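You operate a simulated robot arm through the tools that you are given. There is no shell and no other tool.

Carry out the task below with a simulated robot arm. There is one attempt and no reset: what you move stays moved.

JOB
Swap the worn pink roller in the fork for the new one and thread the cable again.
Fine: worn roller in the rest marked OLD, yellow sleeve in the clip on the steel tub, roller lever down.

It is judged by the outcome, as a careful person would: the job done as asked, and still so three seconds after it is handed in. It fails if anything else is knocked over, pushed out of place, dropped, spilled or broken.

ROBOT AND FRAMES
A 6-joint arm with a two-finger gripper, fixed in place. Base frame: the origin is on the floor under the middle of its stand, x ahead of it, y to its left, z up. Readings come in cm, degrees, newtons and seconds.
It reaches about 163.7 cm from its shoulder. Its first joint turns from -166.0 to 166.0 degrees. Payload 3.43 kg.
The tool frame sits at the grasp point between the pads (the TCP): z along the fingers, y along the line on which they close. The tips reach 2 cm beyond it. The gripper opens to 19 cm; its body begins 24.8 cm behind the TCP.
Orientation is that of the tool frame in the base frame, as a unit quaternion [w, x, y, z]. With the fingers straight down and closing along the base's y, the tool's x points along the base's -x, its y along +y and its z along -z.

CONTROLS
- The arm moves only by the tool nudge_tool. Its argument "rows" is a list that holds one entry, the list of rows, each a list of 7 numbers: the shift along the base's x, y, z in units of 200 mm (1.0 is 200 mm), then the turn, a rotation vector about the base's x, y, z in units of 120 degrees (1.0 is 120 degrees), then the opening, from 0 (shut) to 1 (fully open). In form: [[[dx, dy, dz, rx, ry, rz, jaw], ...]]. A call has 1 to 20 rows; each row is the pose to reach, as a shift and turn from the pose commanded when the call began. A call with a number of a shift or a turn outside -1 to 1 is refused whole. Rows are played at 5 a second. More than 5 cm and 8.6 degrees between two rows, or a gripper value outside its range, and nothing of the call is played. A pose out of reach is approached as far as the arm can. The call stops where the force on the tool passes 90 N (or 10 N more than at its start, if that is more) or the arm is blocked; 0.2 s more then pass. Each finger travels about 4.5 cm/s and halts on what it meets, pressing with about 33 N; the grip force reading is that of the motor and also rises with nothing between the fingers. The clock runs only during rows and for 0.2 s after the last one: add rows that repeat a pose to give the fingers time. The reply holds the time, the measured pose of the TCP, the force on the tool along the base axes, the opening and the grip force, in the units named above and with some noise, with the torque about the TCP (base axes, N m) and any sound that the robot's microphone picked up.
- Cameras (640 x 400 px; columns grow to the right, rows downward): "scene" is fixed at [5.38, -49.97, 148.62]; the picture's right is [-0.22, -0.98, 0.00], its down [-0.49, 0.11, -0.86] and it looks along [0.84, -0.19, -0.50] (base axes); focal length 214 px, centre (320, 200). "wrist" rides on the gripper at [7, -0.8, -28.8] in the tool frame; the picture's right is [0.12, 0.99, 0.00], its down [-0.96, 0.11, -0.25] and it looks along [-0.25, 0.03, 0.97] (tool axes); focal length 261 px, centre (320, 200). There is no depth. A picture from a camera that has moved, and an enlarged one, comes with that camera's place and axes in the base frame and with its lens. The place of the scene camera against the robot may be out by one fixed shift of up to 1.2 cm in any direction.
- snapshot(camera): a new picture of that camera. It takes no simulated time.
- slide_trunk(by): slides the trunk up (or, below 0, down) by that many cm; the arm rides with it, the base frame stays. It gives what a move gives, with no picture.
- enlarge(camera, box): a new picture of the part [left, top, right, bottom] of that camera's present view, enlarged. It takes no simulated time.
- job_done(): hands the job in; it is judged then, once.

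Nothing tells you positions but the pictures and the camera data. Unless the task says otherwise, let go and move clear before handing in.

The tools are called as name(argument=value, ...) on one line, values as JSON. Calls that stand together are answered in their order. nudge_tool: Moves the arm, as the interface text tells. Its arguments: {"type":"object","properties":{"rows":{"type":"array"}},"required":["rows"]} The other tools are called the same way: slide_trunk (by) moves the trunk up or down; snapshot (camera) takes a picture; enlarge (camera, box) takes an enlarged picture of a part of a camera's view; job_done () hands the job in.

At the start:

```text
t: 0.0
tcp_pos: [58.83, -4.23, 137.2]
tool_rot: [0.001, -0.001, 1.0, -0.001]
force: [0.6, 0.6, 0.0]
torque: [0.0, 0.02, -0.02]
width: 18.98
gripper_force: 0.0
trunk travel left (down, up): [-20.5, 3.5]
```

scene: 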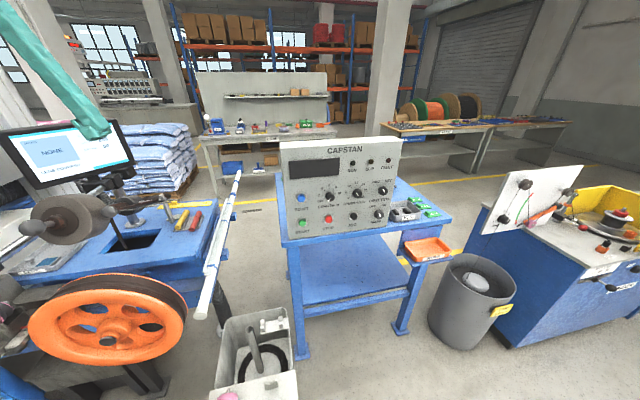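
wrist: 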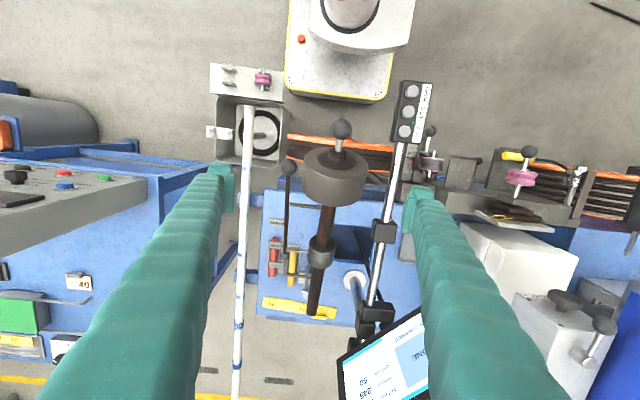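

I see a cluttered workshop: a steel tub with a white pole, a table with rollers, pink rollers at two places. I'll look closer with both cameras before moving.

enlarge(camera="wrist", box=[190, 50, 310, 180])

enlarge(camera="wrist", box=[380, 80, 640, 250])

enlarge(camera="scene", box=[0, 160, 320, 400])

enlarge(camera="wrist", box=[190, 60, 450, 330])

```text
3.08 times, centred on (250, 115) of wrist
camera zoom: at [51.64, -4.97, 166.06], right [-0.12, 0.99, 0.0], down [0.96, 0.11, 0.25], along [0.25, 0.03, -0.97], focal length 802 px, centre (535, 462)
```

zoom: 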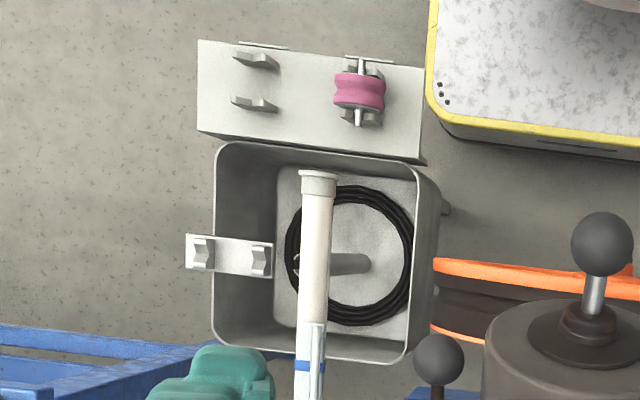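

```text
2.35 times, centred on (510, 165) of wrist
camera zoom: at [51.64, -4.97, 166.06], right [-0.12, 0.99, 0.0], down [0.96, 0.11, 0.25], along [0.25, 0.03, -0.97], focal length 613 px, centre (-127, 282)
```

zoom: 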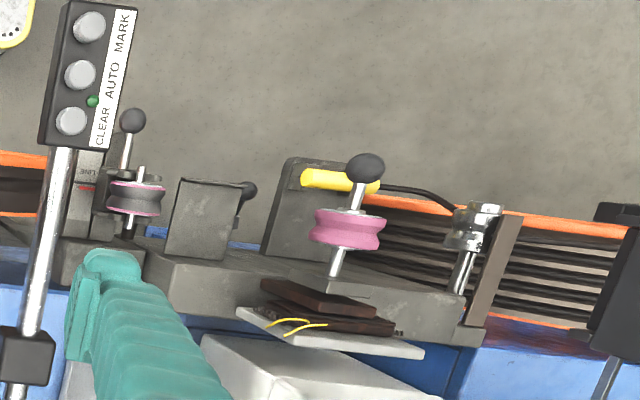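

```text
1.67 times, centred on (160, 280) of scene
camera zoom: at [5.38, -49.97, 148.62], right [-0.22, -0.98, 0.0], down [-0.49, 0.11, -0.86], along [0.84, -0.19, -0.5], focal length 358 px, centre (587, 67)
```

zoom: 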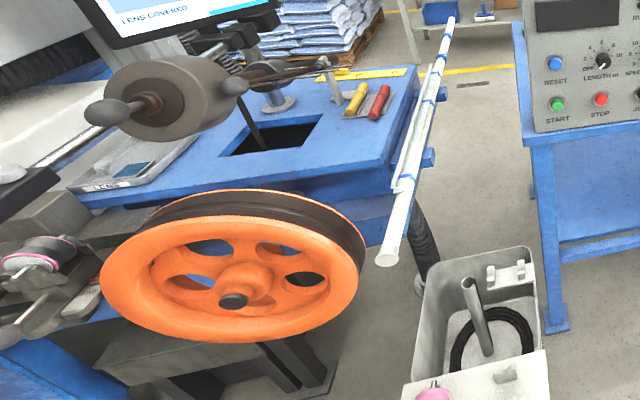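

```text
1.48 times, centred on (320, 195) of wrist
camera zoom: at [51.64, -4.97, 166.06], right [-0.12, 0.99, 0.0], down [0.96, 0.11, 0.25], along [0.25, 0.03, -0.97], focal length 386 px, centre (320, 207)
```

zoom: 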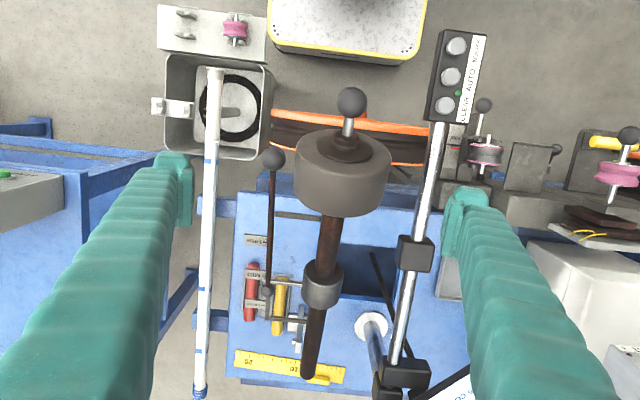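

The tub with its two rests, clip and a cable coil is at about y −30; the fork(s) with rollers seem to be at the right of the wrist picture (+y). I'll enlarge more details before moving.

enlarge(camera="scene", box=[0, 220, 120, 400])

enlarge(camera="wrist", box=[400, 110, 480, 190])

enlarge(camera="wrist", box=[480, 130, 600, 240])

enlarge(camera="scene", box=[200, 290, 320, 400])

```text
2.22 times, centred on (60, 310) of scene
camera zoom: at [5.38, -49.97, 148.62], right [-0.22, -0.98, 0.0], down [-0.49, 0.11, -0.86], along [0.84, -0.19, -0.5], focal length 477 px, centre (898, -44)
```

zoom: 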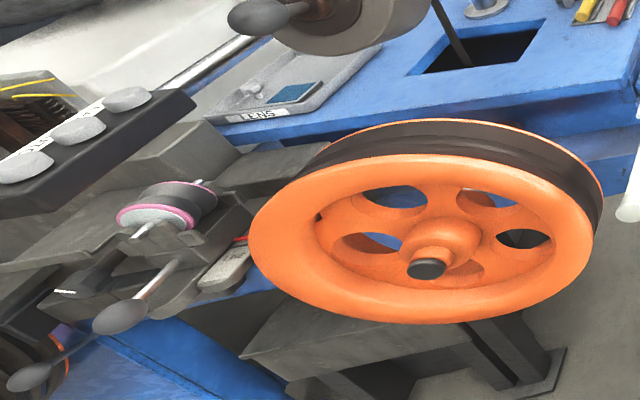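

```text
5.00 times, centred on (440, 150) of wrist
camera zoom: at [51.64, -4.97, 166.06], right [-0.12, 0.99, 0.0], down [0.96, 0.11, 0.25], along [0.25, 0.03, -0.97], focal length 1303 px, centre (-280, 450)
```

zoom: 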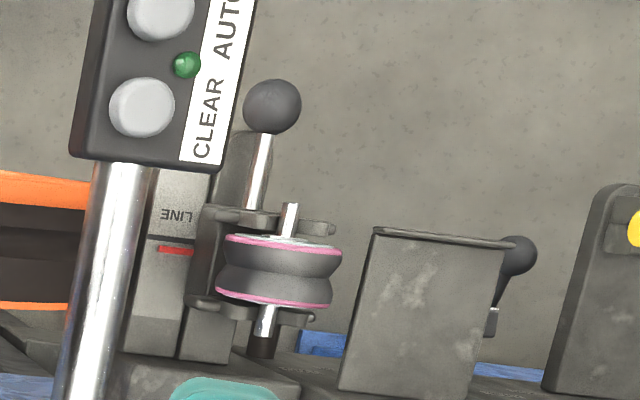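

```text
3.64 times, centred on (540, 185) of wrist
camera zoom: at [51.64, -4.97, 166.06], right [-0.12, 0.99, 0.0], down [0.96, 0.11, 0.25], along [0.25, 0.03, -0.97], focal length 948 px, centre (-480, 254)
```

zoom: 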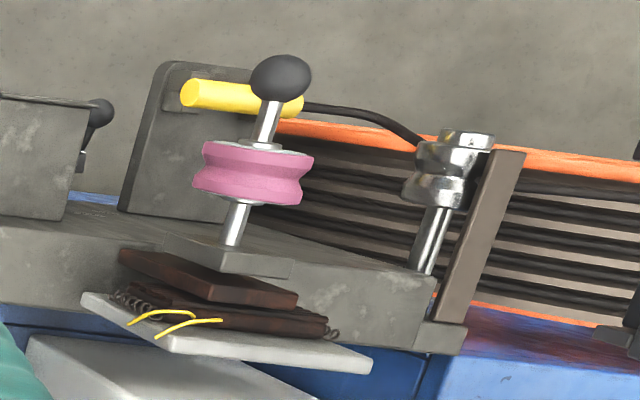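

```text
3.64 times, centred on (260, 345) of scene
camera zoom: at [5.38, -49.97, 148.62], right [-0.22, -0.98, 0.0], down [-0.49, 0.11, -0.86], along [0.84, -0.19, -0.5], focal length 780 px, centre (538, -327)
```

zoom: 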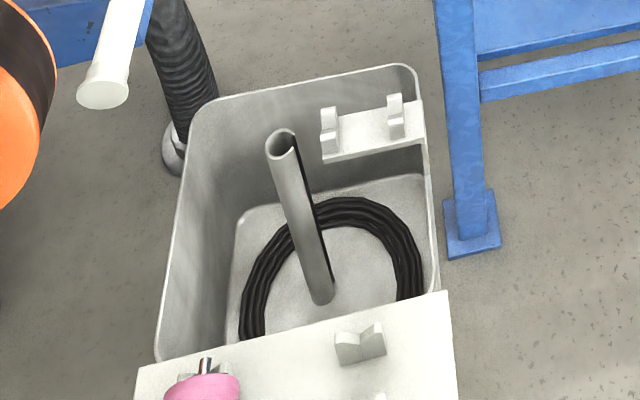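

The worn roller (grey groove, pink rims) sits in a fork at about (56, 26, 95); the new one is on the tub's shelf near (36, −28, 67). I'll look further with enlargements, including past the picture edge.

enlarge(camera="scene", box=[0, 330, 4, 400])

enlarge(camera="scene", box=[240, 396, 280, 400])

enlarge(camera="wrist", box=[205, 55, 285, 105])

enlarge(camera="wrist", box=[560, 100, 640, 250])

enlarge(camera="scene", box=[0, 100, 140, 188])

```text
5.71 times, centred on (2, 365) of scene
camera zoom: at [5.38, -49.97, 148.62], right [-0.22, -0.98, 0.0], down [-0.49, 0.11, -0.86], along [0.84, -0.19, -0.5], focal length 1226 px, centre (2137, -743)
```

zoom: 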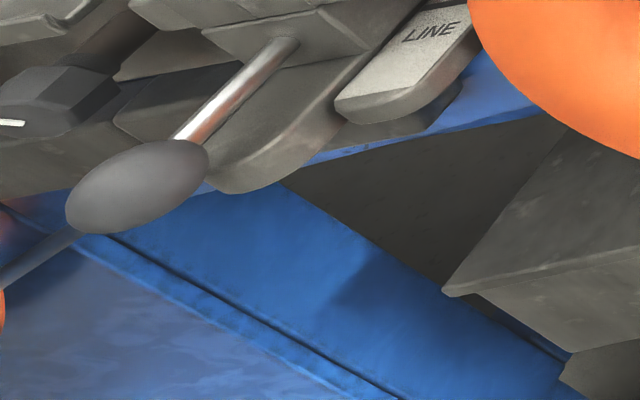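

```text
16.00 times, centred on (260, 398) of scene
camera zoom: at [5.38, -49.97, 148.62], right [-0.22, -0.98, 0.0], down [-0.49, 0.11, -0.86], along [0.84, -0.19, -0.5], focal length 3432 px, centre (1280, -2968)
```

zoom: 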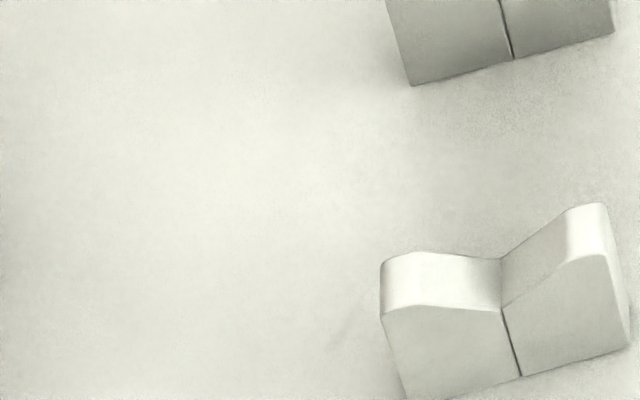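

```text
8.00 times, centred on (245, 80) of wrist
camera zoom: at [51.64, -4.97, 166.06], right [-0.12, 0.99, 0.0], down [0.96, 0.11, 0.25], along [0.25, 0.03, -0.97], focal length 2085 px, centre (920, 1160)
```

zoom: 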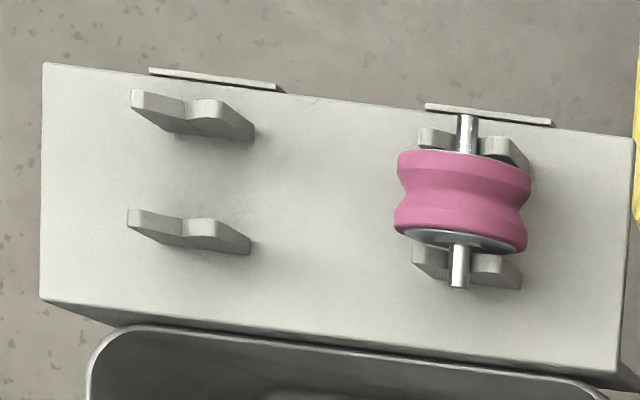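

```text
2.67 times, centred on (600, 175) of wrist
camera zoom: at [51.64, -4.97, 166.06], right [-0.12, 0.99, 0.0], down [0.96, 0.11, 0.25], along [0.25, 0.03, -0.97], focal length 695 px, centre (-427, 267)
```

zoom: 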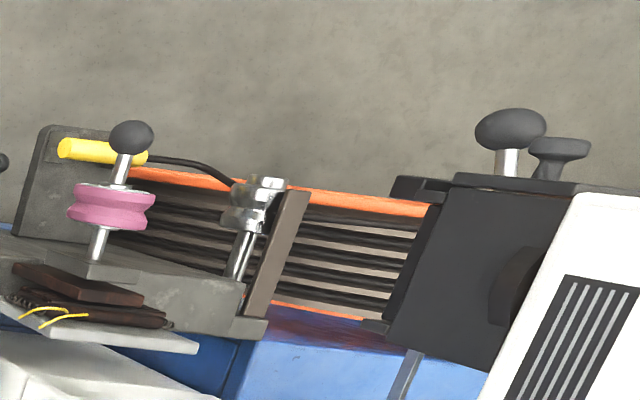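

```text
4.55 times, centred on (70, 144) of scene
camera zoom: at [5.38, -49.97, 148.62], right [-0.22, -0.98, 0.0], down [-0.49, 0.11, -0.86], along [0.84, -0.19, -0.5], focal length 975 px, centre (1456, 454)
```

zoom: 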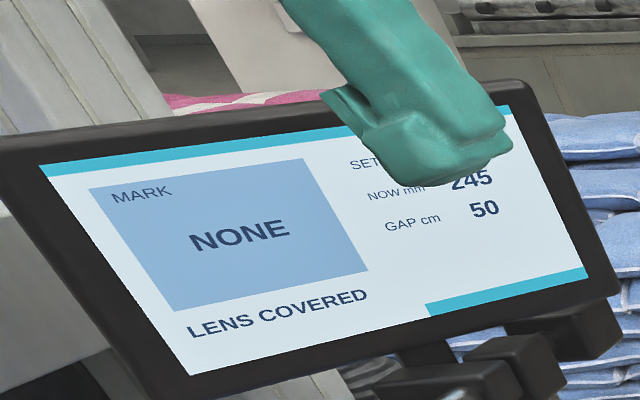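

The new roller rests in V-blocks (axis along x) and the left pair of rests is empty; label plates face the robot side. I'll peek beyond the frame edges with enlargements.

enlarge(camera="scene", box=[120, 399, 360, 400])

enlarge(camera="scene", box=[0, 250, 1, 400])

enlarge(camera="scene", box=[0, 100, 1, 400])

enlarge(camera="wrist", box=[639, 0, 640, 400])

```text
2.67 times, centred on (240, 400) of scene
camera zoom: at [5.38, -49.97, 148.62], right [-0.22, -0.98, 0.0], down [-0.49, 0.11, -0.86], along [0.84, -0.19, -0.5], focal length 572 px, centre (533, -332)
```

zoom: 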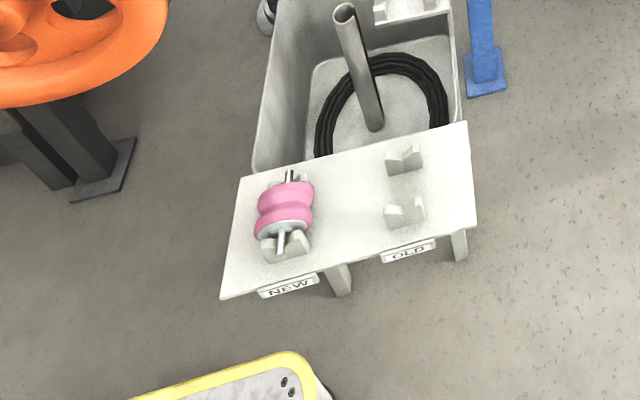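

```text
2.67 times, centred on (0, 325) of scene
camera zoom: at [5.38, -49.97, 148.62], right [-0.22, -0.98, 0.0], down [-0.49, 0.11, -0.86], along [0.84, -0.19, -0.5], focal length 572 px, centre (1172, -133)
```

zoom: 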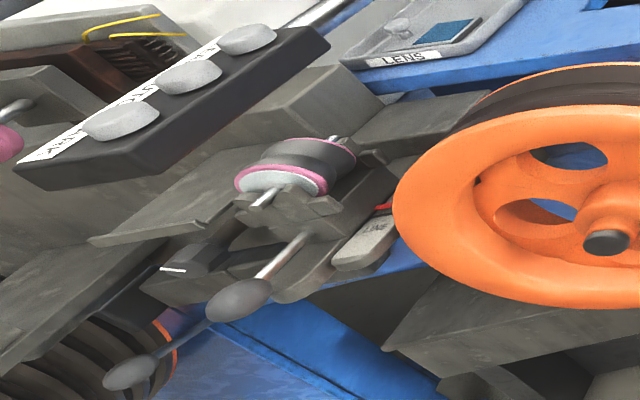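

```text
1.33 times, centred on (0, 250) of scene
camera zoom: at [5.38, -49.97, 148.62], right [-0.22, -0.98, 0.0], down [-0.49, 0.11, -0.86], along [0.84, -0.19, -0.5], focal length 286 px, centre (746, 133)
```

zoom: 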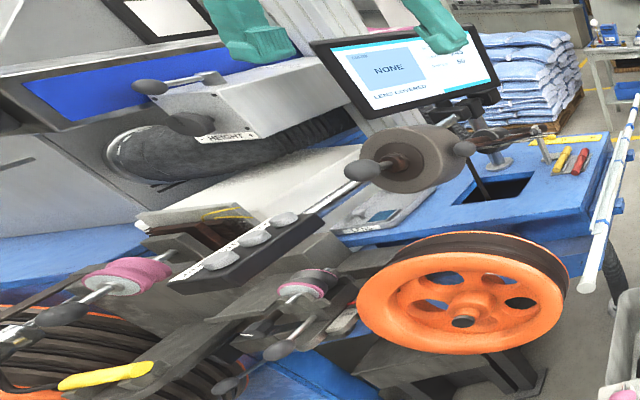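

```text
1.00 times, centred on (640, 200) of wrist (not enlarged: the box is as wide or as high as the picture)
camera zoom: at [51.64, -4.97, 166.06], right [-0.12, 0.99, 0.0], down [0.96, 0.11, 0.25], along [0.25, 0.03, -0.97], focal length 261 px, centre (0, 200)
```

zoom: 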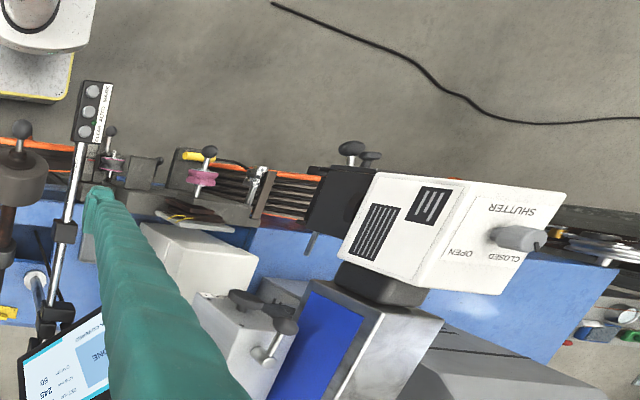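

NEW and OLD rests are clearly labelled (NEW at y≈−28, holding the new roller; OLD further to −y, empty). Next I shift the hand left (+y) and tilt it, to view the fork and levers from the robot's side.

nudge_tool(rows=[[[0, 0.15, 0.05, 0, -0.04, 0, 1], [0, 0.3, 0.1, 0, -0.08, 0, 1], [-0.1, 0.45, 0.15, 0, -0.12, 0, 1], [-0.2, 0.6, 0.2, 0, -0.16, 0, 1], [-0.3, 0.75, 0.2, 0, -0.2, 0, 1], [-0.4, 0.9, 0.2, 0, -0.25, 0, 1], [-0.5, 1.0, 0.2, 0, -0.28, 0, 1]]])

snapshot(camera="wrist")

snapshot(camera="scene")

```text
t: 1.6
tcp_pos: [48.98, 15.83, 141.15]
tool_rot: [0.289, 0.002, 0.957, -0.001]
force: [-1.1, 3.0, -0.2]
torque: [-0.58, -0.23, -0.36]
width: 18.96
gripper_force: 0.0
trunk travel left (down, up): [-20.5, 3.5]
```

```text
taken
camera wrist: at [27.01, 15.07, 161.34], right [-0.1, 0.99, -0.07], down [0.66, 0.11, 0.74], along [0.74, 0.03, -0.67], focal length 261 px, centre (320, 200)
```

wrist: 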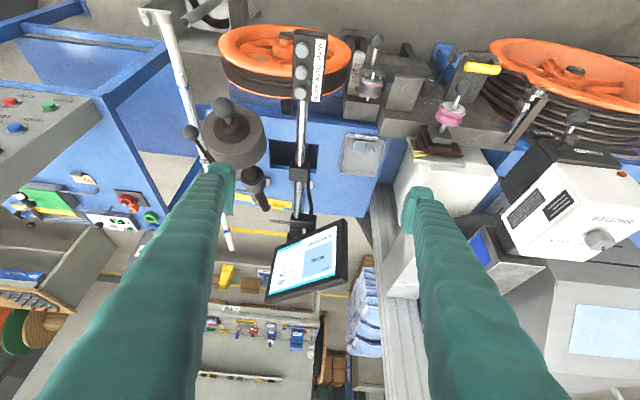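

```text
taken
```

scene: 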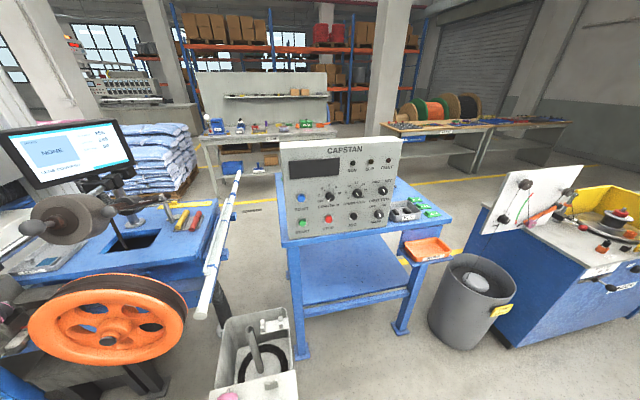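

I now see the line upside-down from the robot side. I'll zoom in on the fork, the raised pink roller and the yellow sleeve.

enlarge(camera="wrist", box=[330, 20, 450, 130])

enlarge(camera="wrist", box=[400, 40, 540, 170])

enlarge(camera="wrist", box=[200, 0, 440, 1])

enlarge(camera="wrist", box=[400, 0, 640, 150])

```text
3.64 times, centred on (390, 75) of wrist
camera zoom: at [27.01, 15.07, 161.34], right [-0.1, 0.99, -0.07], down [0.66, 0.11, 0.74], along [0.74, 0.03, -0.67], focal length 948 px, centre (66, 654)
```

zoom: 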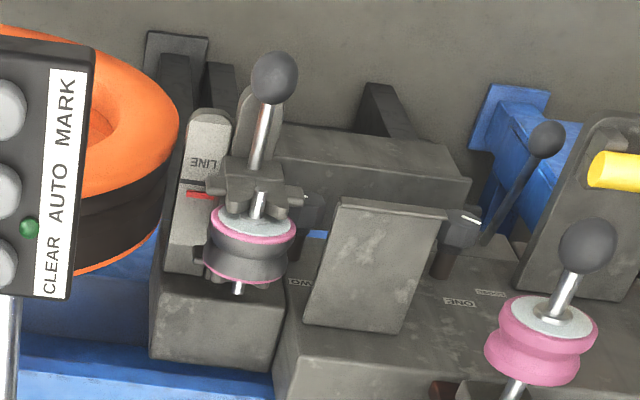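

```text
3.08 times, centred on (470, 105) of wrist
camera zoom: at [27.01, 15.07, 161.34], right [-0.1, 0.99, -0.07], down [0.66, 0.11, 0.74], along [0.74, 0.03, -0.67], focal length 802 px, centre (-142, 492)
```

zoom: 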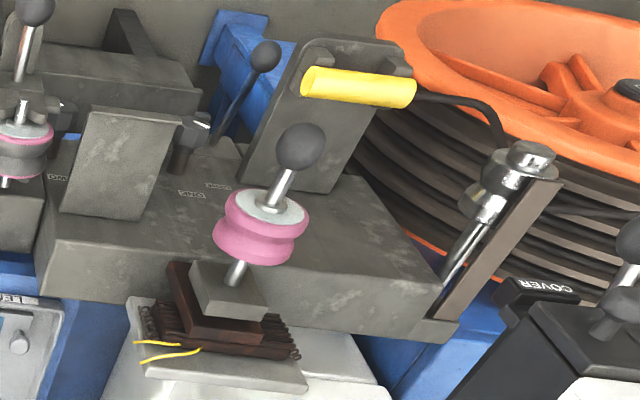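

```text
2.67 times, centred on (320, 0) of wrist
camera zoom: at [27.01, 15.07, 161.34], right [-0.1, 0.99, -0.07], down [0.66, 0.11, 0.74], along [0.74, 0.03, -0.67], focal length 695 px, centre (320, 732)
```

zoom: 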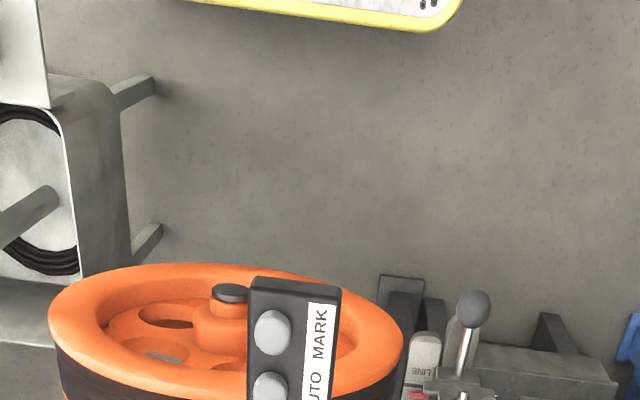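

```text
2.67 times, centred on (520, 75) of wrist
camera zoom: at [27.01, 15.07, 161.34], right [-0.1, 0.99, -0.07], down [0.66, 0.11, 0.74], along [0.74, 0.03, -0.67], focal length 695 px, centre (-213, 533)
```

zoom: 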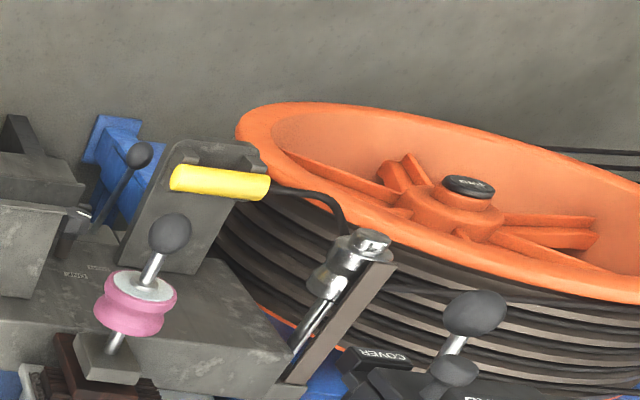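

I see two candidate levers near the fork (one right at the fork, one with a dial) and a clean pink roller on a ball-ended shaft. I'll zoom closer to read labels and understand the mechanism.

enlarge(camera="wrist", box=[345, 30, 405, 105])

enlarge(camera="wrist", box=[395, 40, 470, 110])

enlarge(camera="wrist", box=[425, 70, 500, 150])

enlarge(camera="wrist", box=[455, 45, 560, 115])

```text
5.33 times, centred on (375, 68) of wrist
camera zoom: at [27.01, 15.07, 161.34], right [-0.1, 0.99, -0.07], down [0.66, 0.11, 0.74], along [0.74, 0.03, -0.67], focal length 1390 px, centre (27, 907)
```

zoom: 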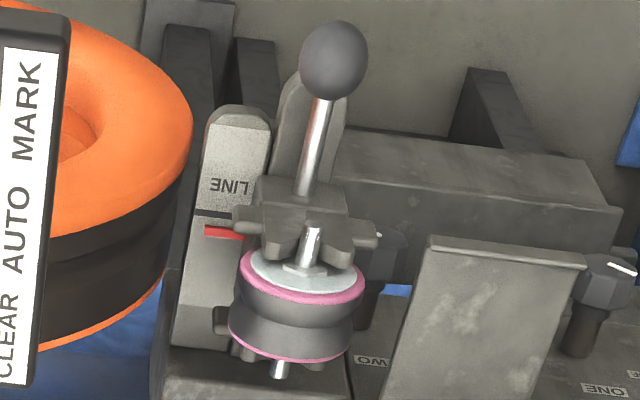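

```text
5.71 times, centred on (432, 75) of wrist
camera zoom: at [27.01, 15.07, 161.34], right [-0.1, 0.99, -0.07], down [0.66, 0.11, 0.74], along [0.74, 0.03, -0.67], focal length 1489 px, centre (-323, 914)
```

zoom: 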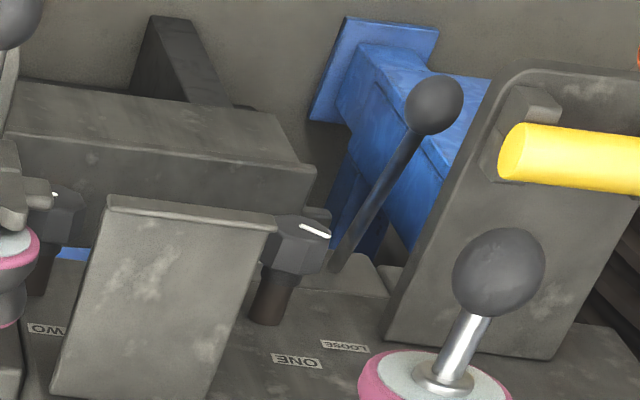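

```text
5.00 times, centred on (462, 110) of wrist
camera zoom: at [27.01, 15.07, 161.34], right [-0.1, 0.99, -0.07], down [0.66, 0.11, 0.74], along [0.74, 0.03, -0.67], focal length 1303 px, centre (-392, 650)
```

zoom: 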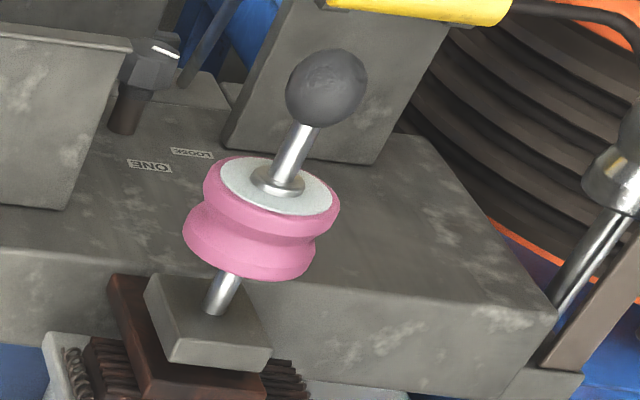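

```text
5.71 times, centred on (508, 80) of wrist
camera zoom: at [27.01, 15.07, 161.34], right [-0.1, 0.99, -0.07], down [0.66, 0.11, 0.74], along [0.74, 0.03, -0.67], focal length 1489 px, centre (-751, 886)
```

zoom: 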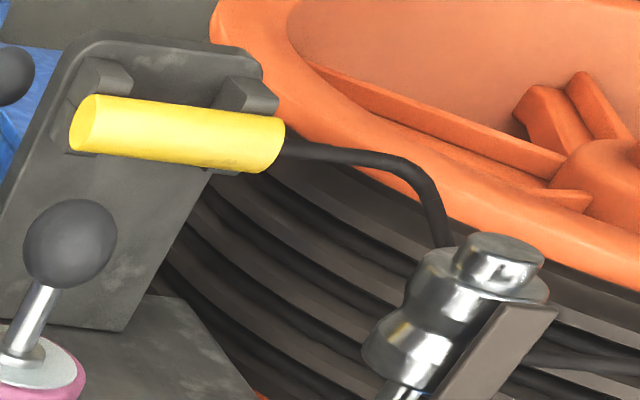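

The yellow sleeve is in a parking clip on an upright plate near y≈50; LOOSE/ONE/TWO labels are on the beam below. I'll bring the camera lower and further left for a flatter look from the robot side.

nudge_tool(rows=[[[-0.1, 0.15, -0.1, 0, -0.02, 0, 1], [-0.2, 0.3, -0.2, 0, -0.04, 0, 1], [-0.3, 0.45, -0.3, 0, -0.06, 0, 1], [-0.4, 0.6, -0.4, 0, -0.08, 0, 1], [-0.5, 0.75, -0.5, 0, -0.09, 0, 1], [-0.6, 0.9, -0.6, 0, -0.1, 0, 1], [-0.7, 1.0, -0.7, 0, -0.1, 0, 1], [-0.7, 1.0, -0.85, 0, -0.1, 0, 1], [-0.7, 1.0, -1.0, 0, -0.1, 0, 1]]])

snapshot(camera="wrist")

```text
t: 3.2
tcp_pos: [36.67, 35.29, 139.35]
tool_rot: [0.385, 0.066, 0.915, 0.1]
force: [-0.5, 0.5, 0.1]
torque: [0.1, 0.0, 0.1]
width: 19.03
gripper_force: 0.1
trunk travel left (down, up): [-20.5, 3.5]
stopped in row 7: the arm was blocked; the commanded pose is now the measured one
```

```text
taken
camera wrist: at [11.11, 32.08, 154.06], right [-0.04, 0.99, 0.15], down [0.49, -0.11, 0.86], along [0.87, 0.11, -0.48], focal length 261 px, centre (320, 200)
```

wrist: 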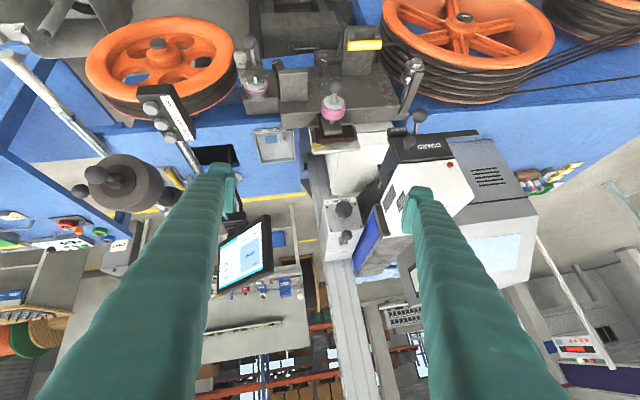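

The arm is at its limit there, but the view is useful. I zoom in on the line from here.

enlarge(camera="wrist", box=[225, 30, 315, 130])

enlarge(camera="wrist", box=[290, 20, 430, 150])

enlarge(camera="wrist", box=[230, 0, 430, 60])

enlarge(camera="wrist", box=[60, 0, 260, 130])

```text
4.00 times, centred on (270, 80) of wrist
camera zoom: at [11.11, 32.08, 154.06], right [-0.04, 0.99, 0.15], down [0.49, -0.11, 0.86], along [0.87, 0.11, -0.48], focal length 1043 px, centre (520, 680)
```

zoom: 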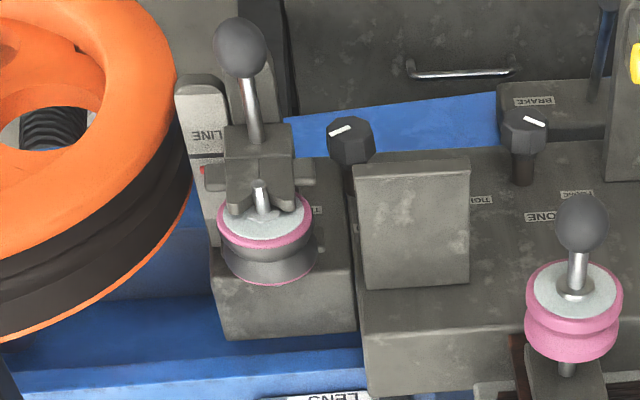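

```text
3.08 times, centred on (360, 85) of wrist
camera zoom: at [11.11, 32.08, 154.06], right [-0.04, 0.99, 0.15], down [0.49, -0.11, 0.86], along [0.87, 0.11, -0.48], focal length 802 px, centre (197, 554)
```

zoom: 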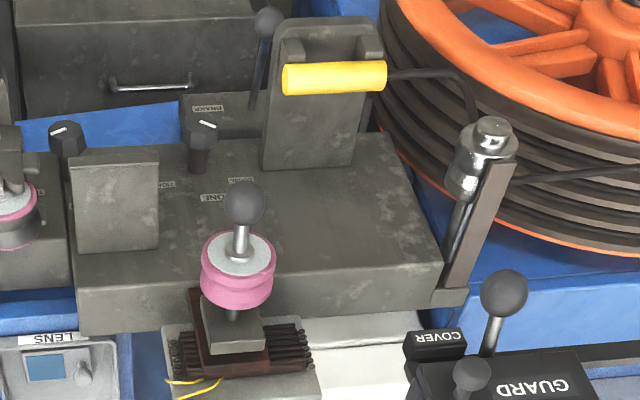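

```text
3.20 times, centred on (330, 30) of wrist
camera zoom: at [11.11, 32.08, 154.06], right [-0.04, 0.99, 0.15], down [0.49, -0.11, 0.86], along [0.87, 0.11, -0.48], focal length 834 px, centre (288, 744)
```

zoom: 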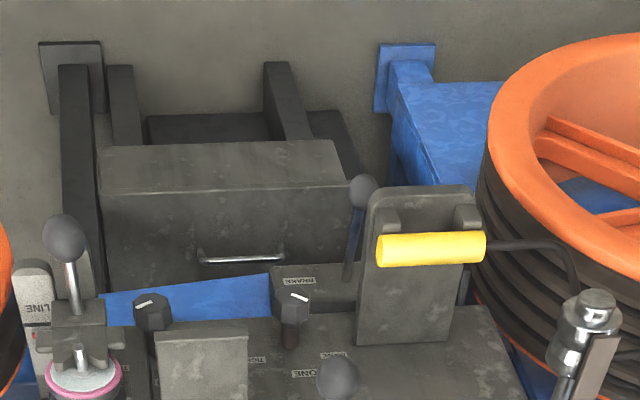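

```text
3.08 times, centred on (160, 65) of wrist
camera zoom: at [11.11, 32.08, 154.06], right [-0.04, 0.99, 0.15], down [0.49, -0.11, 0.86], along [0.87, 0.11, -0.48], focal length 802 px, centre (812, 615)
```

zoom: 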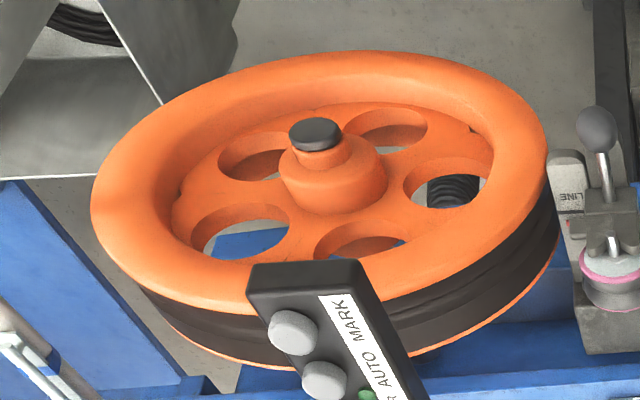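

The line seems to run in the plane x≈56: guide pulley (y≈68, z≈94), raised pink roller with ball (y≈45, z≈103), fork with worn roller (y≈26.5, z≈94.5), orange wheel, tub clip (y≈−41). There's also a white machine with a GUARD/SHUTTER high up near y≈60, so I check it before moving.

enlarge(camera="wrist", box=[350, 80, 560, 280])

enlarge(camera="wrist", box=[280, 90, 400, 200])

enlarge(camera="scene", box=[0, 60, 1, 300])

enlarge(camera="scene", box=[0, 180, 1, 400])

```text
2.00 times, centred on (455, 180) of wrist
camera zoom: at [11.11, 32.08, 154.06], right [-0.04, 0.99, 0.15], down [0.49, -0.11, 0.86], along [0.87, 0.11, -0.48], focal length 521 px, centre (50, 240)
```

zoom: 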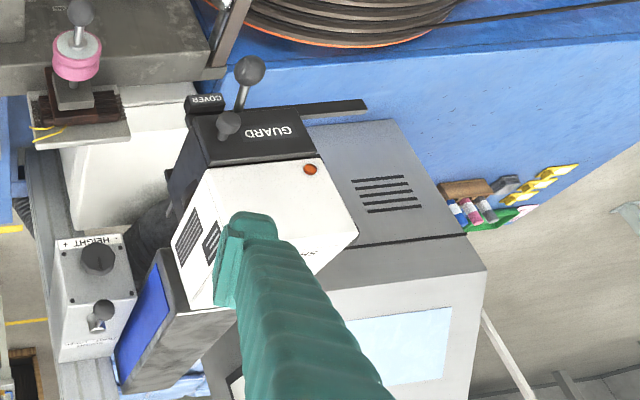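

```text
3.64 times, centred on (340, 145) of wrist
camera zoom: at [11.11, 32.08, 154.06], right [-0.04, 0.99, 0.15], down [0.49, -0.11, 0.86], along [0.87, 0.11, -0.48], focal length 948 px, centre (247, 400)
```

zoom: 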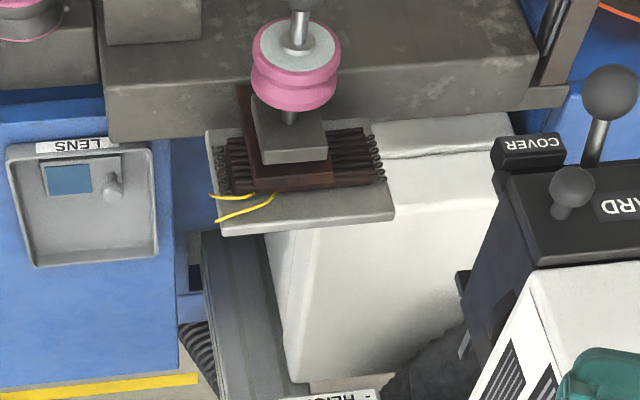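

```text
1.67 times, centred on (0, 180) of scene
camera zoom: at [5.38, -49.97, 148.62], right [-0.22, -0.98, 0.0], down [-0.49, 0.11, -0.86], along [0.84, -0.19, -0.5], focal length 358 px, centre (852, 233)
```

zoom: 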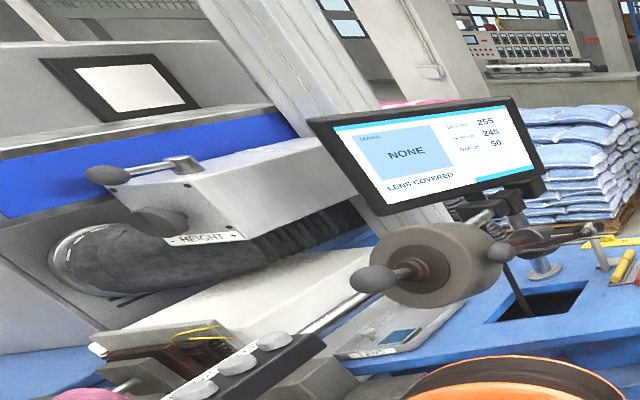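

```text
1.82 times, centred on (0, 290) of scene
camera zoom: at [5.38, -49.97, 148.62], right [-0.22, -0.98, 0.0], down [-0.49, 0.11, -0.86], along [0.84, -0.19, -0.5], focal length 390 px, centre (901, 36)
```

zoom: 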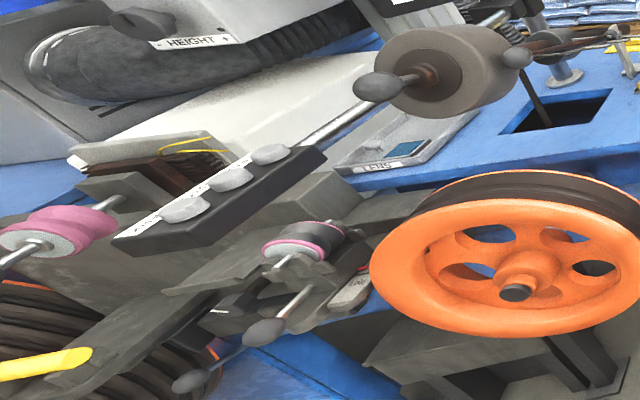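

The GUARD lever and white housing overhang the line at y≥53, z≥115, so I must approach the parked sleeve tilted. Next I take a view from the −y side looking along the line to understand the raised pink roller and the fork lever.

nudge_tool(rows=[[[0.083, -0.083, -0.02, 0.0222, 0.0429, 0.0221, 0.6], [0.166, -0.166, -0.05, 0.0444, 0.0858, 0.0441, 0.5], [0.25, -0.25, -0.1, 0.0666, 0.1286, 0.0662, 0.5], [0.333, -0.333, -0.15, 0.0888, 0.1715, 0.0883, 0.5], [0.416, -0.416, -0.2, 0.1109, 0.2144, 0.1103, 0.5], [0.5, -0.5, -0.25, 0.1331, 0.2573, 0.1324, 0.5], [0.583, -0.583, -0.3, 0.1553, 0.3001, 0.1544, 0.5], [0.667, -0.667, -0.35, 0.1775, 0.343, 0.1765, 0.5]]])

snapshot(camera="wrist")

```text
t: 5.2
tcp_pos: [35.89, 39.43, 131.89]
tool_rot: [-0.066, -0.218, 0.929, 0.291]
force: [0.6, 1.3, -0.3]
torque: [-0.08, 0.11, 0.09]
width: 9.5
gripper_force: 0.1
trunk travel left (down, up): [-20.5, 3.5]
stopped in row 8: the arm was blocked; the commanded pose is now the measured one
```

```text
taken
camera wrist: at [37.07, 20.93, 155.11], right [-0.47, 0.68, 0.56], down [0.88, 0.39, 0.27], along [-0.03, 0.63, -0.78], focal length 261 px, centre (320, 200)
```

wrist: 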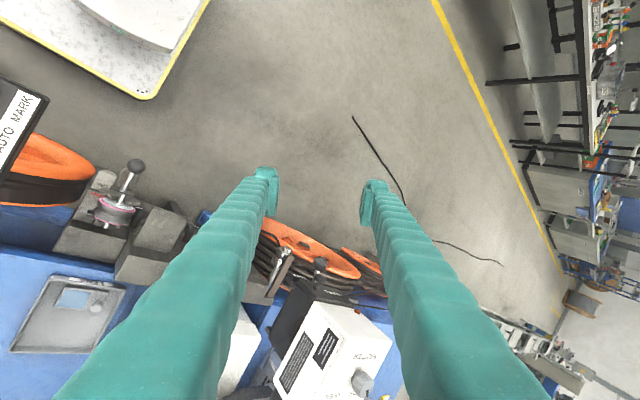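

The arm hit a joint limit near its own stand and drifted. I go back to the upright tool pose farther out, then take views from there.

nudge_tool(rows=[[[0.1, -0.1, 0.06, -0.0356, -0.0081, -0.0267, 0.5], [0.2, -0.2, 0.12, -0.0712, -0.0161, -0.0533, 0.5], [0.3, -0.3, 0.18, -0.1069, -0.0242, -0.08, 0.5], [0.4, -0.4, 0.24, -0.1425, -0.0323, -0.1067, 0.5], [0.5, -0.5, 0.3, -0.1781, -0.0404, -0.1334, 0.5], [0.6, -0.6, 0.35, -0.2137, -0.0484, -0.16, 0.5], [0.75, -0.75, 0.4, -0.2493, -0.0565, -0.1867, 0.5], [0.9, -0.9, 0.4, -0.285, -0.0646, -0.2134, 0.5]]])

snapshot(camera="wrist")

```text
t: 7.0
tcp_pos: [53.92, 21.2, 138.57]
tool_rot: [0.005, 0.0, 1.0, 0.0]
force: [-1.4, -0.6, 0.3]
torque: [0.03, -0.17, -0.03]
width: 9.54
gripper_force: 0.1
out of reach, approached as far as the arm can: row 7, 8
trunk travel left (down, up): [-20.5, 3.5]
```

```text
taken
camera wrist: at [46.41, 20.34, 167.25], right [-0.12, 0.99, 0.0], down [0.96, 0.12, 0.26], along [0.26, 0.03, -0.97], focal length 261 px, centre (320, 200)
```

wrist: 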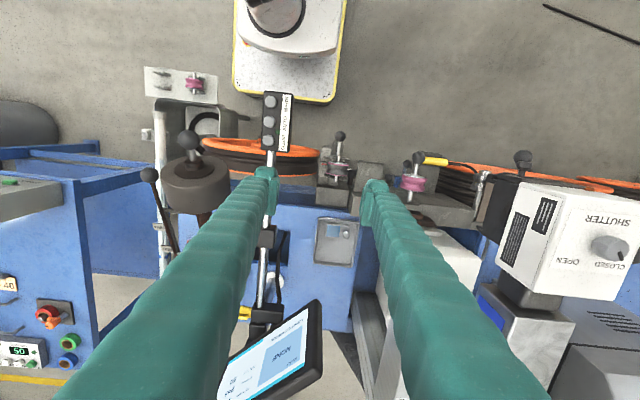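

Now I'm above the fork with the tool upright (z about 139 is the arm's upper limit). I zoom in on the fork and the pink roller from above.

enlarge(camera="wrist", box=[290, 120, 400, 220])

enlarge(camera="wrist", box=[380, 130, 500, 240])

enlarge(camera="wrist", box=[130, 50, 270, 190])

enlarge(camera="wrist", box=[470, 130, 640, 310])

```text
4.00 times, centred on (345, 170) of wrist
camera zoom: at [46.41, 20.34, 167.25], right [-0.12, 0.99, 0.0], down [0.96, 0.12, 0.26], along [0.26, 0.03, -0.97], focal length 1043 px, centre (220, 320)
```

zoom: 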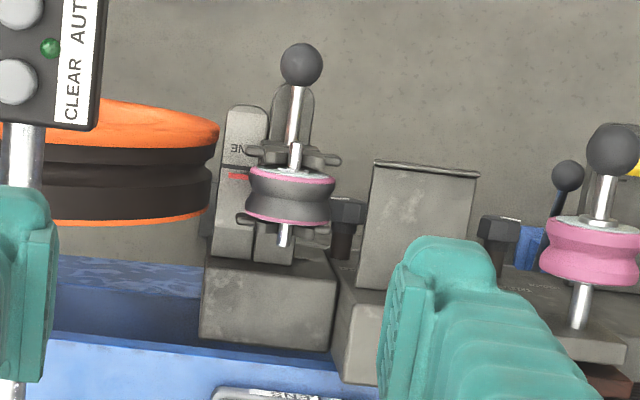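

```text
3.64 times, centred on (440, 185) of wrist
camera zoom: at [46.41, 20.34, 167.25], right [-0.12, 0.99, 0.0], down [0.96, 0.12, 0.26], along [0.26, 0.03, -0.97], focal length 948 px, centre (-116, 254)
```

zoom: 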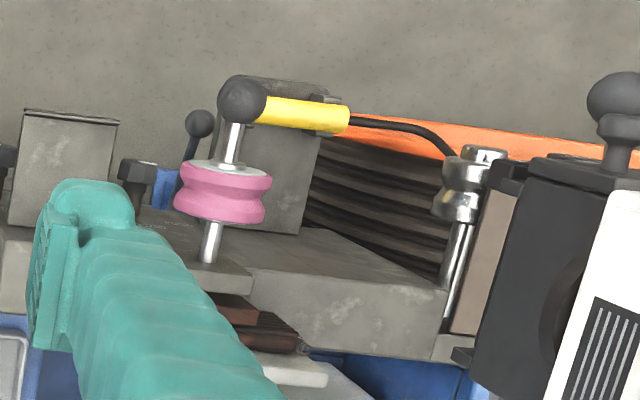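

```text
2.86 times, centred on (200, 120) of wrist
camera zoom: at [46.41, 20.34, 167.25], right [-0.12, 0.99, 0.0], down [0.96, 0.12, 0.26], along [0.26, 0.03, -0.97], focal length 745 px, centre (663, 429)
```

zoom: 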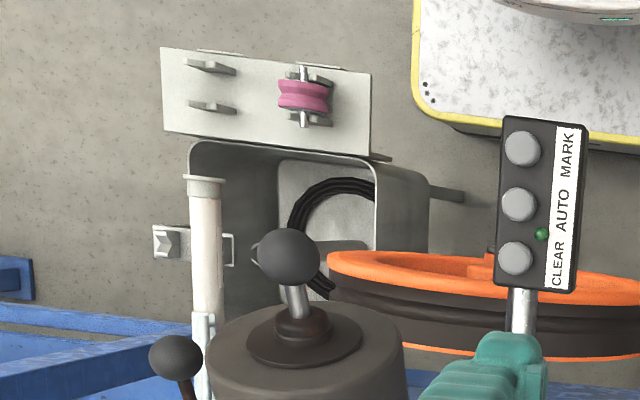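

```text
2.22 times, centred on (555, 220) of wrist
camera zoom: at [46.41, 20.34, 167.25], right [-0.12, 0.99, 0.0], down [0.96, 0.12, 0.26], along [0.26, 0.03, -0.97], focal length 579 px, centre (-202, 156)
```

zoom: 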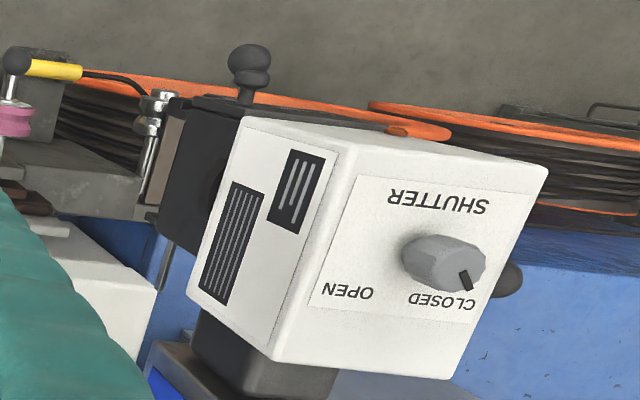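

The shaft of the clean pink roller is horizontal (along x) at z≈103. I'll tilt the tool about x to see its support from the −y side.

nudge_tool(rows=[[[-0.05, 0.02, -0.1, 0.05, 0, 0, 0.5], [-0.1, 0.04, -0.2, 0.1, 0, 0, 0.5], [-0.15, 0.06, -0.3, 0.15, 0, 0, 0.5], [-0.2, 0.08, -0.4, 0.2, 0, 0, 0.5], [-0.25, 0.1, -0.5, 0.25, 0, 0, 0.5], [-0.3, 0.15, -0.6, 0.3, 0, 0, 0.5], [-0.3, 0.15, -0.75, 0.333, 0, 0, 0.5]]])

snapshot(camera="wrist")

```text
t: 8.6
tcp_pos: [47.96, 24.26, 123.34]
tool_rot: [0.002, 0.001, 0.94, 0.342]
force: [0.4, 0.3, -0.1]
torque: [-0.02, -0.05, -0.02]
width: 9.48
gripper_force: 0.0
trunk travel left (down, up): [-20.5, 3.5]
```

```text
taken
camera wrist: at [40.7, 5.09, 144.89], right [-0.12, 0.76, 0.64], down [0.96, -0.07, 0.27], along [0.25, 0.64, -0.72], focal length 261 px, centre (320, 200)
```

wrist: 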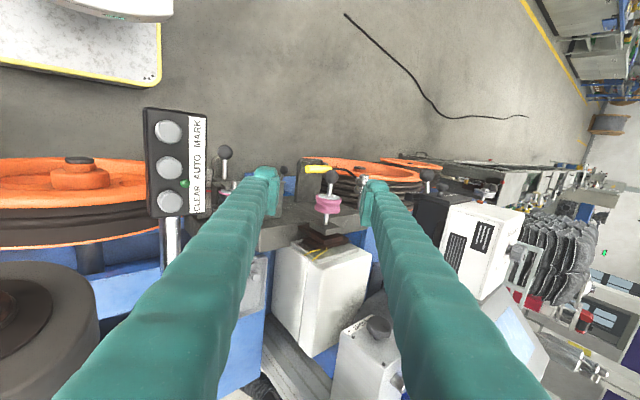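

enlarge(camera="wrist", box=[275, 150, 375, 270])

enlarge(camera="wrist", box=[205, 130, 285, 220])

enlarge(camera="wrist", box=[380, 150, 500, 280])

```text
3.33 times, centred on (325, 210) of wrist
camera zoom: at [40.7, 5.09, 144.89], right [-0.12, 0.76, 0.64], down [0.96, -0.07, 0.27], along [0.25, 0.64, -0.72], focal length 869 px, centre (303, 167)
```

zoom: 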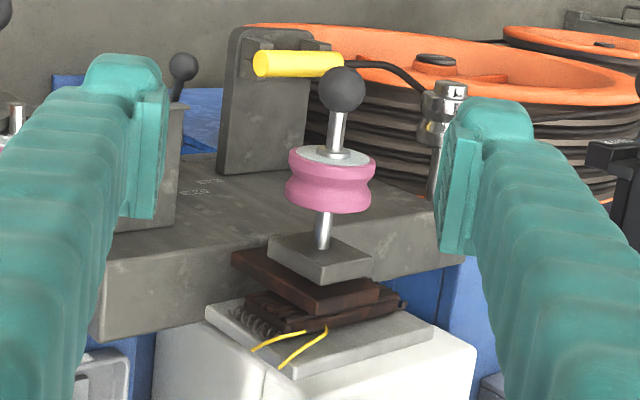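

```text
4.44 times, centred on (245, 175) of wrist
camera zoom: at [40.7, 5.09, 144.89], right [-0.12, 0.76, 0.64], down [0.96, -0.07, 0.27], along [0.25, 0.64, -0.72], focal length 1158 px, centre (653, 311)
```

zoom: 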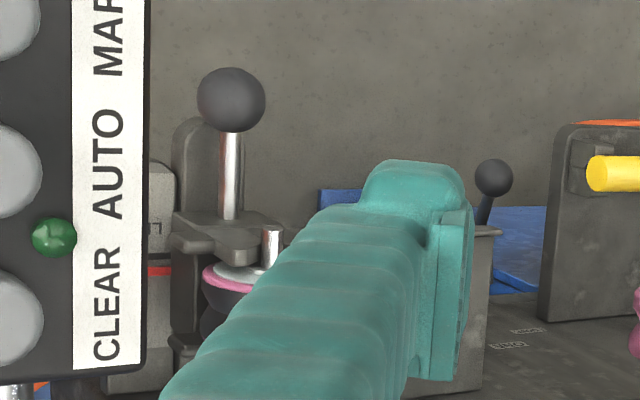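

```text
3.08 times, centred on (440, 215) of wrist
camera zoom: at [40.7, 5.09, 144.89], right [-0.12, 0.76, 0.64], down [0.96, -0.07, 0.27], along [0.25, 0.64, -0.72], focal length 802 px, centre (-49, 154)
```

zoom: 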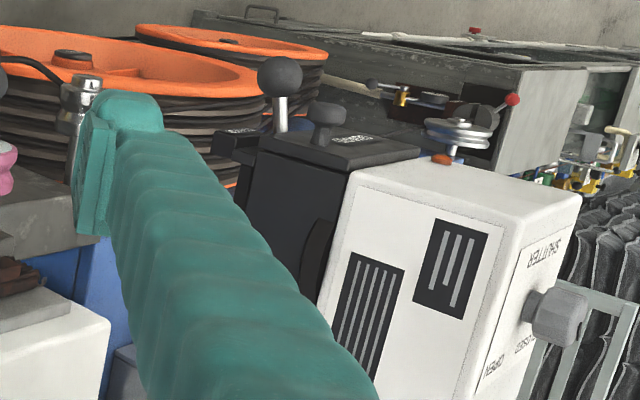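

The clean pink roller sits cantilevered on a bracket at x≈62–68. I'll open the fingers fully so the fork comes into view between them.

nudge_tool(rows=[[[0, 0, 0, 0, 0, 0, 1], [0, 0, 0, 0, 0, 0, 1], [0, 0, 0, 0, 0, 0, 1], [0, 0, 0, 0, 0, 0, 1], [0, 0, 0, 0, 0, 0, 1], [0, 0, 0, 0, 0, 0, 1]]])

enlarge(camera="wrist", box=[200, 140, 270, 220])

enlarge(camera="wrist", box=[200, 130, 400, 280])

enlarge(camera="wrist", box=[240, 170, 310, 240])

```text
t: 10.0
tcp_pos: [47.91, 24.2, 123.35]
tool_rot: [0.001, 0.0, 0.94, 0.341]
force: [-0.7, -1.1, 0.1]
torque: [-0.04, -0.01, 0.02]
width: 18.99
gripper_force: 0.2
trunk travel left (down, up): [-20.5, 3.5]
```

```text
5.00 times, centred on (235, 180) of wrist
camera zoom: at [40.74, 5.09, 144.9], right [-0.12, 0.76, 0.64], down [0.96, -0.07, 0.27], along [0.25, 0.64, -0.72], focal length 1303 px, centre (745, 300)
```

zoom: 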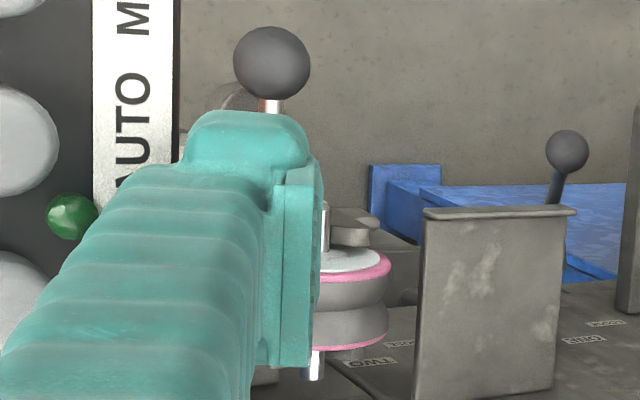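

```text
2.67 times, centred on (300, 205) of wrist
camera zoom: at [40.74, 5.09, 144.9], right [-0.12, 0.76, 0.64], down [0.96, -0.07, 0.27], along [0.25, 0.64, -0.72], focal length 695 px, centre (373, 187)
```

zoom: 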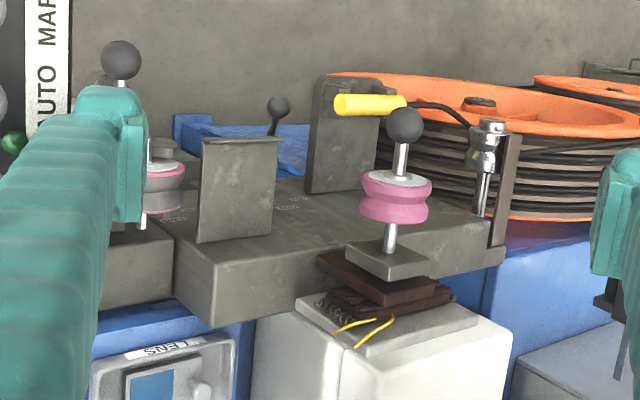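

```text
5.71 times, centred on (275, 205) of wrist
camera zoom: at [40.74, 5.09, 144.9], right [-0.12, 0.76, 0.64], down [0.96, -0.07, 0.27], along [0.25, 0.64, -0.72], focal length 1489 px, centre (577, 171)
```

zoom: 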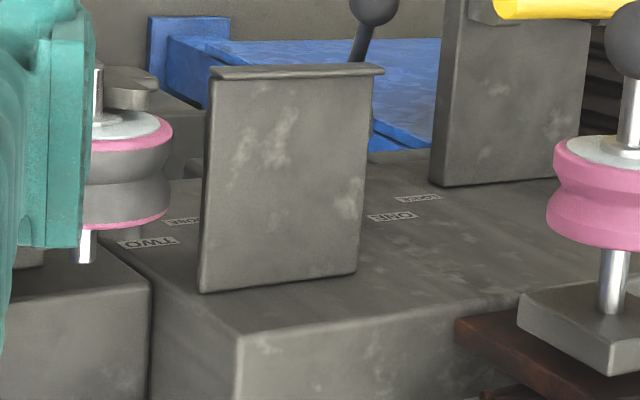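

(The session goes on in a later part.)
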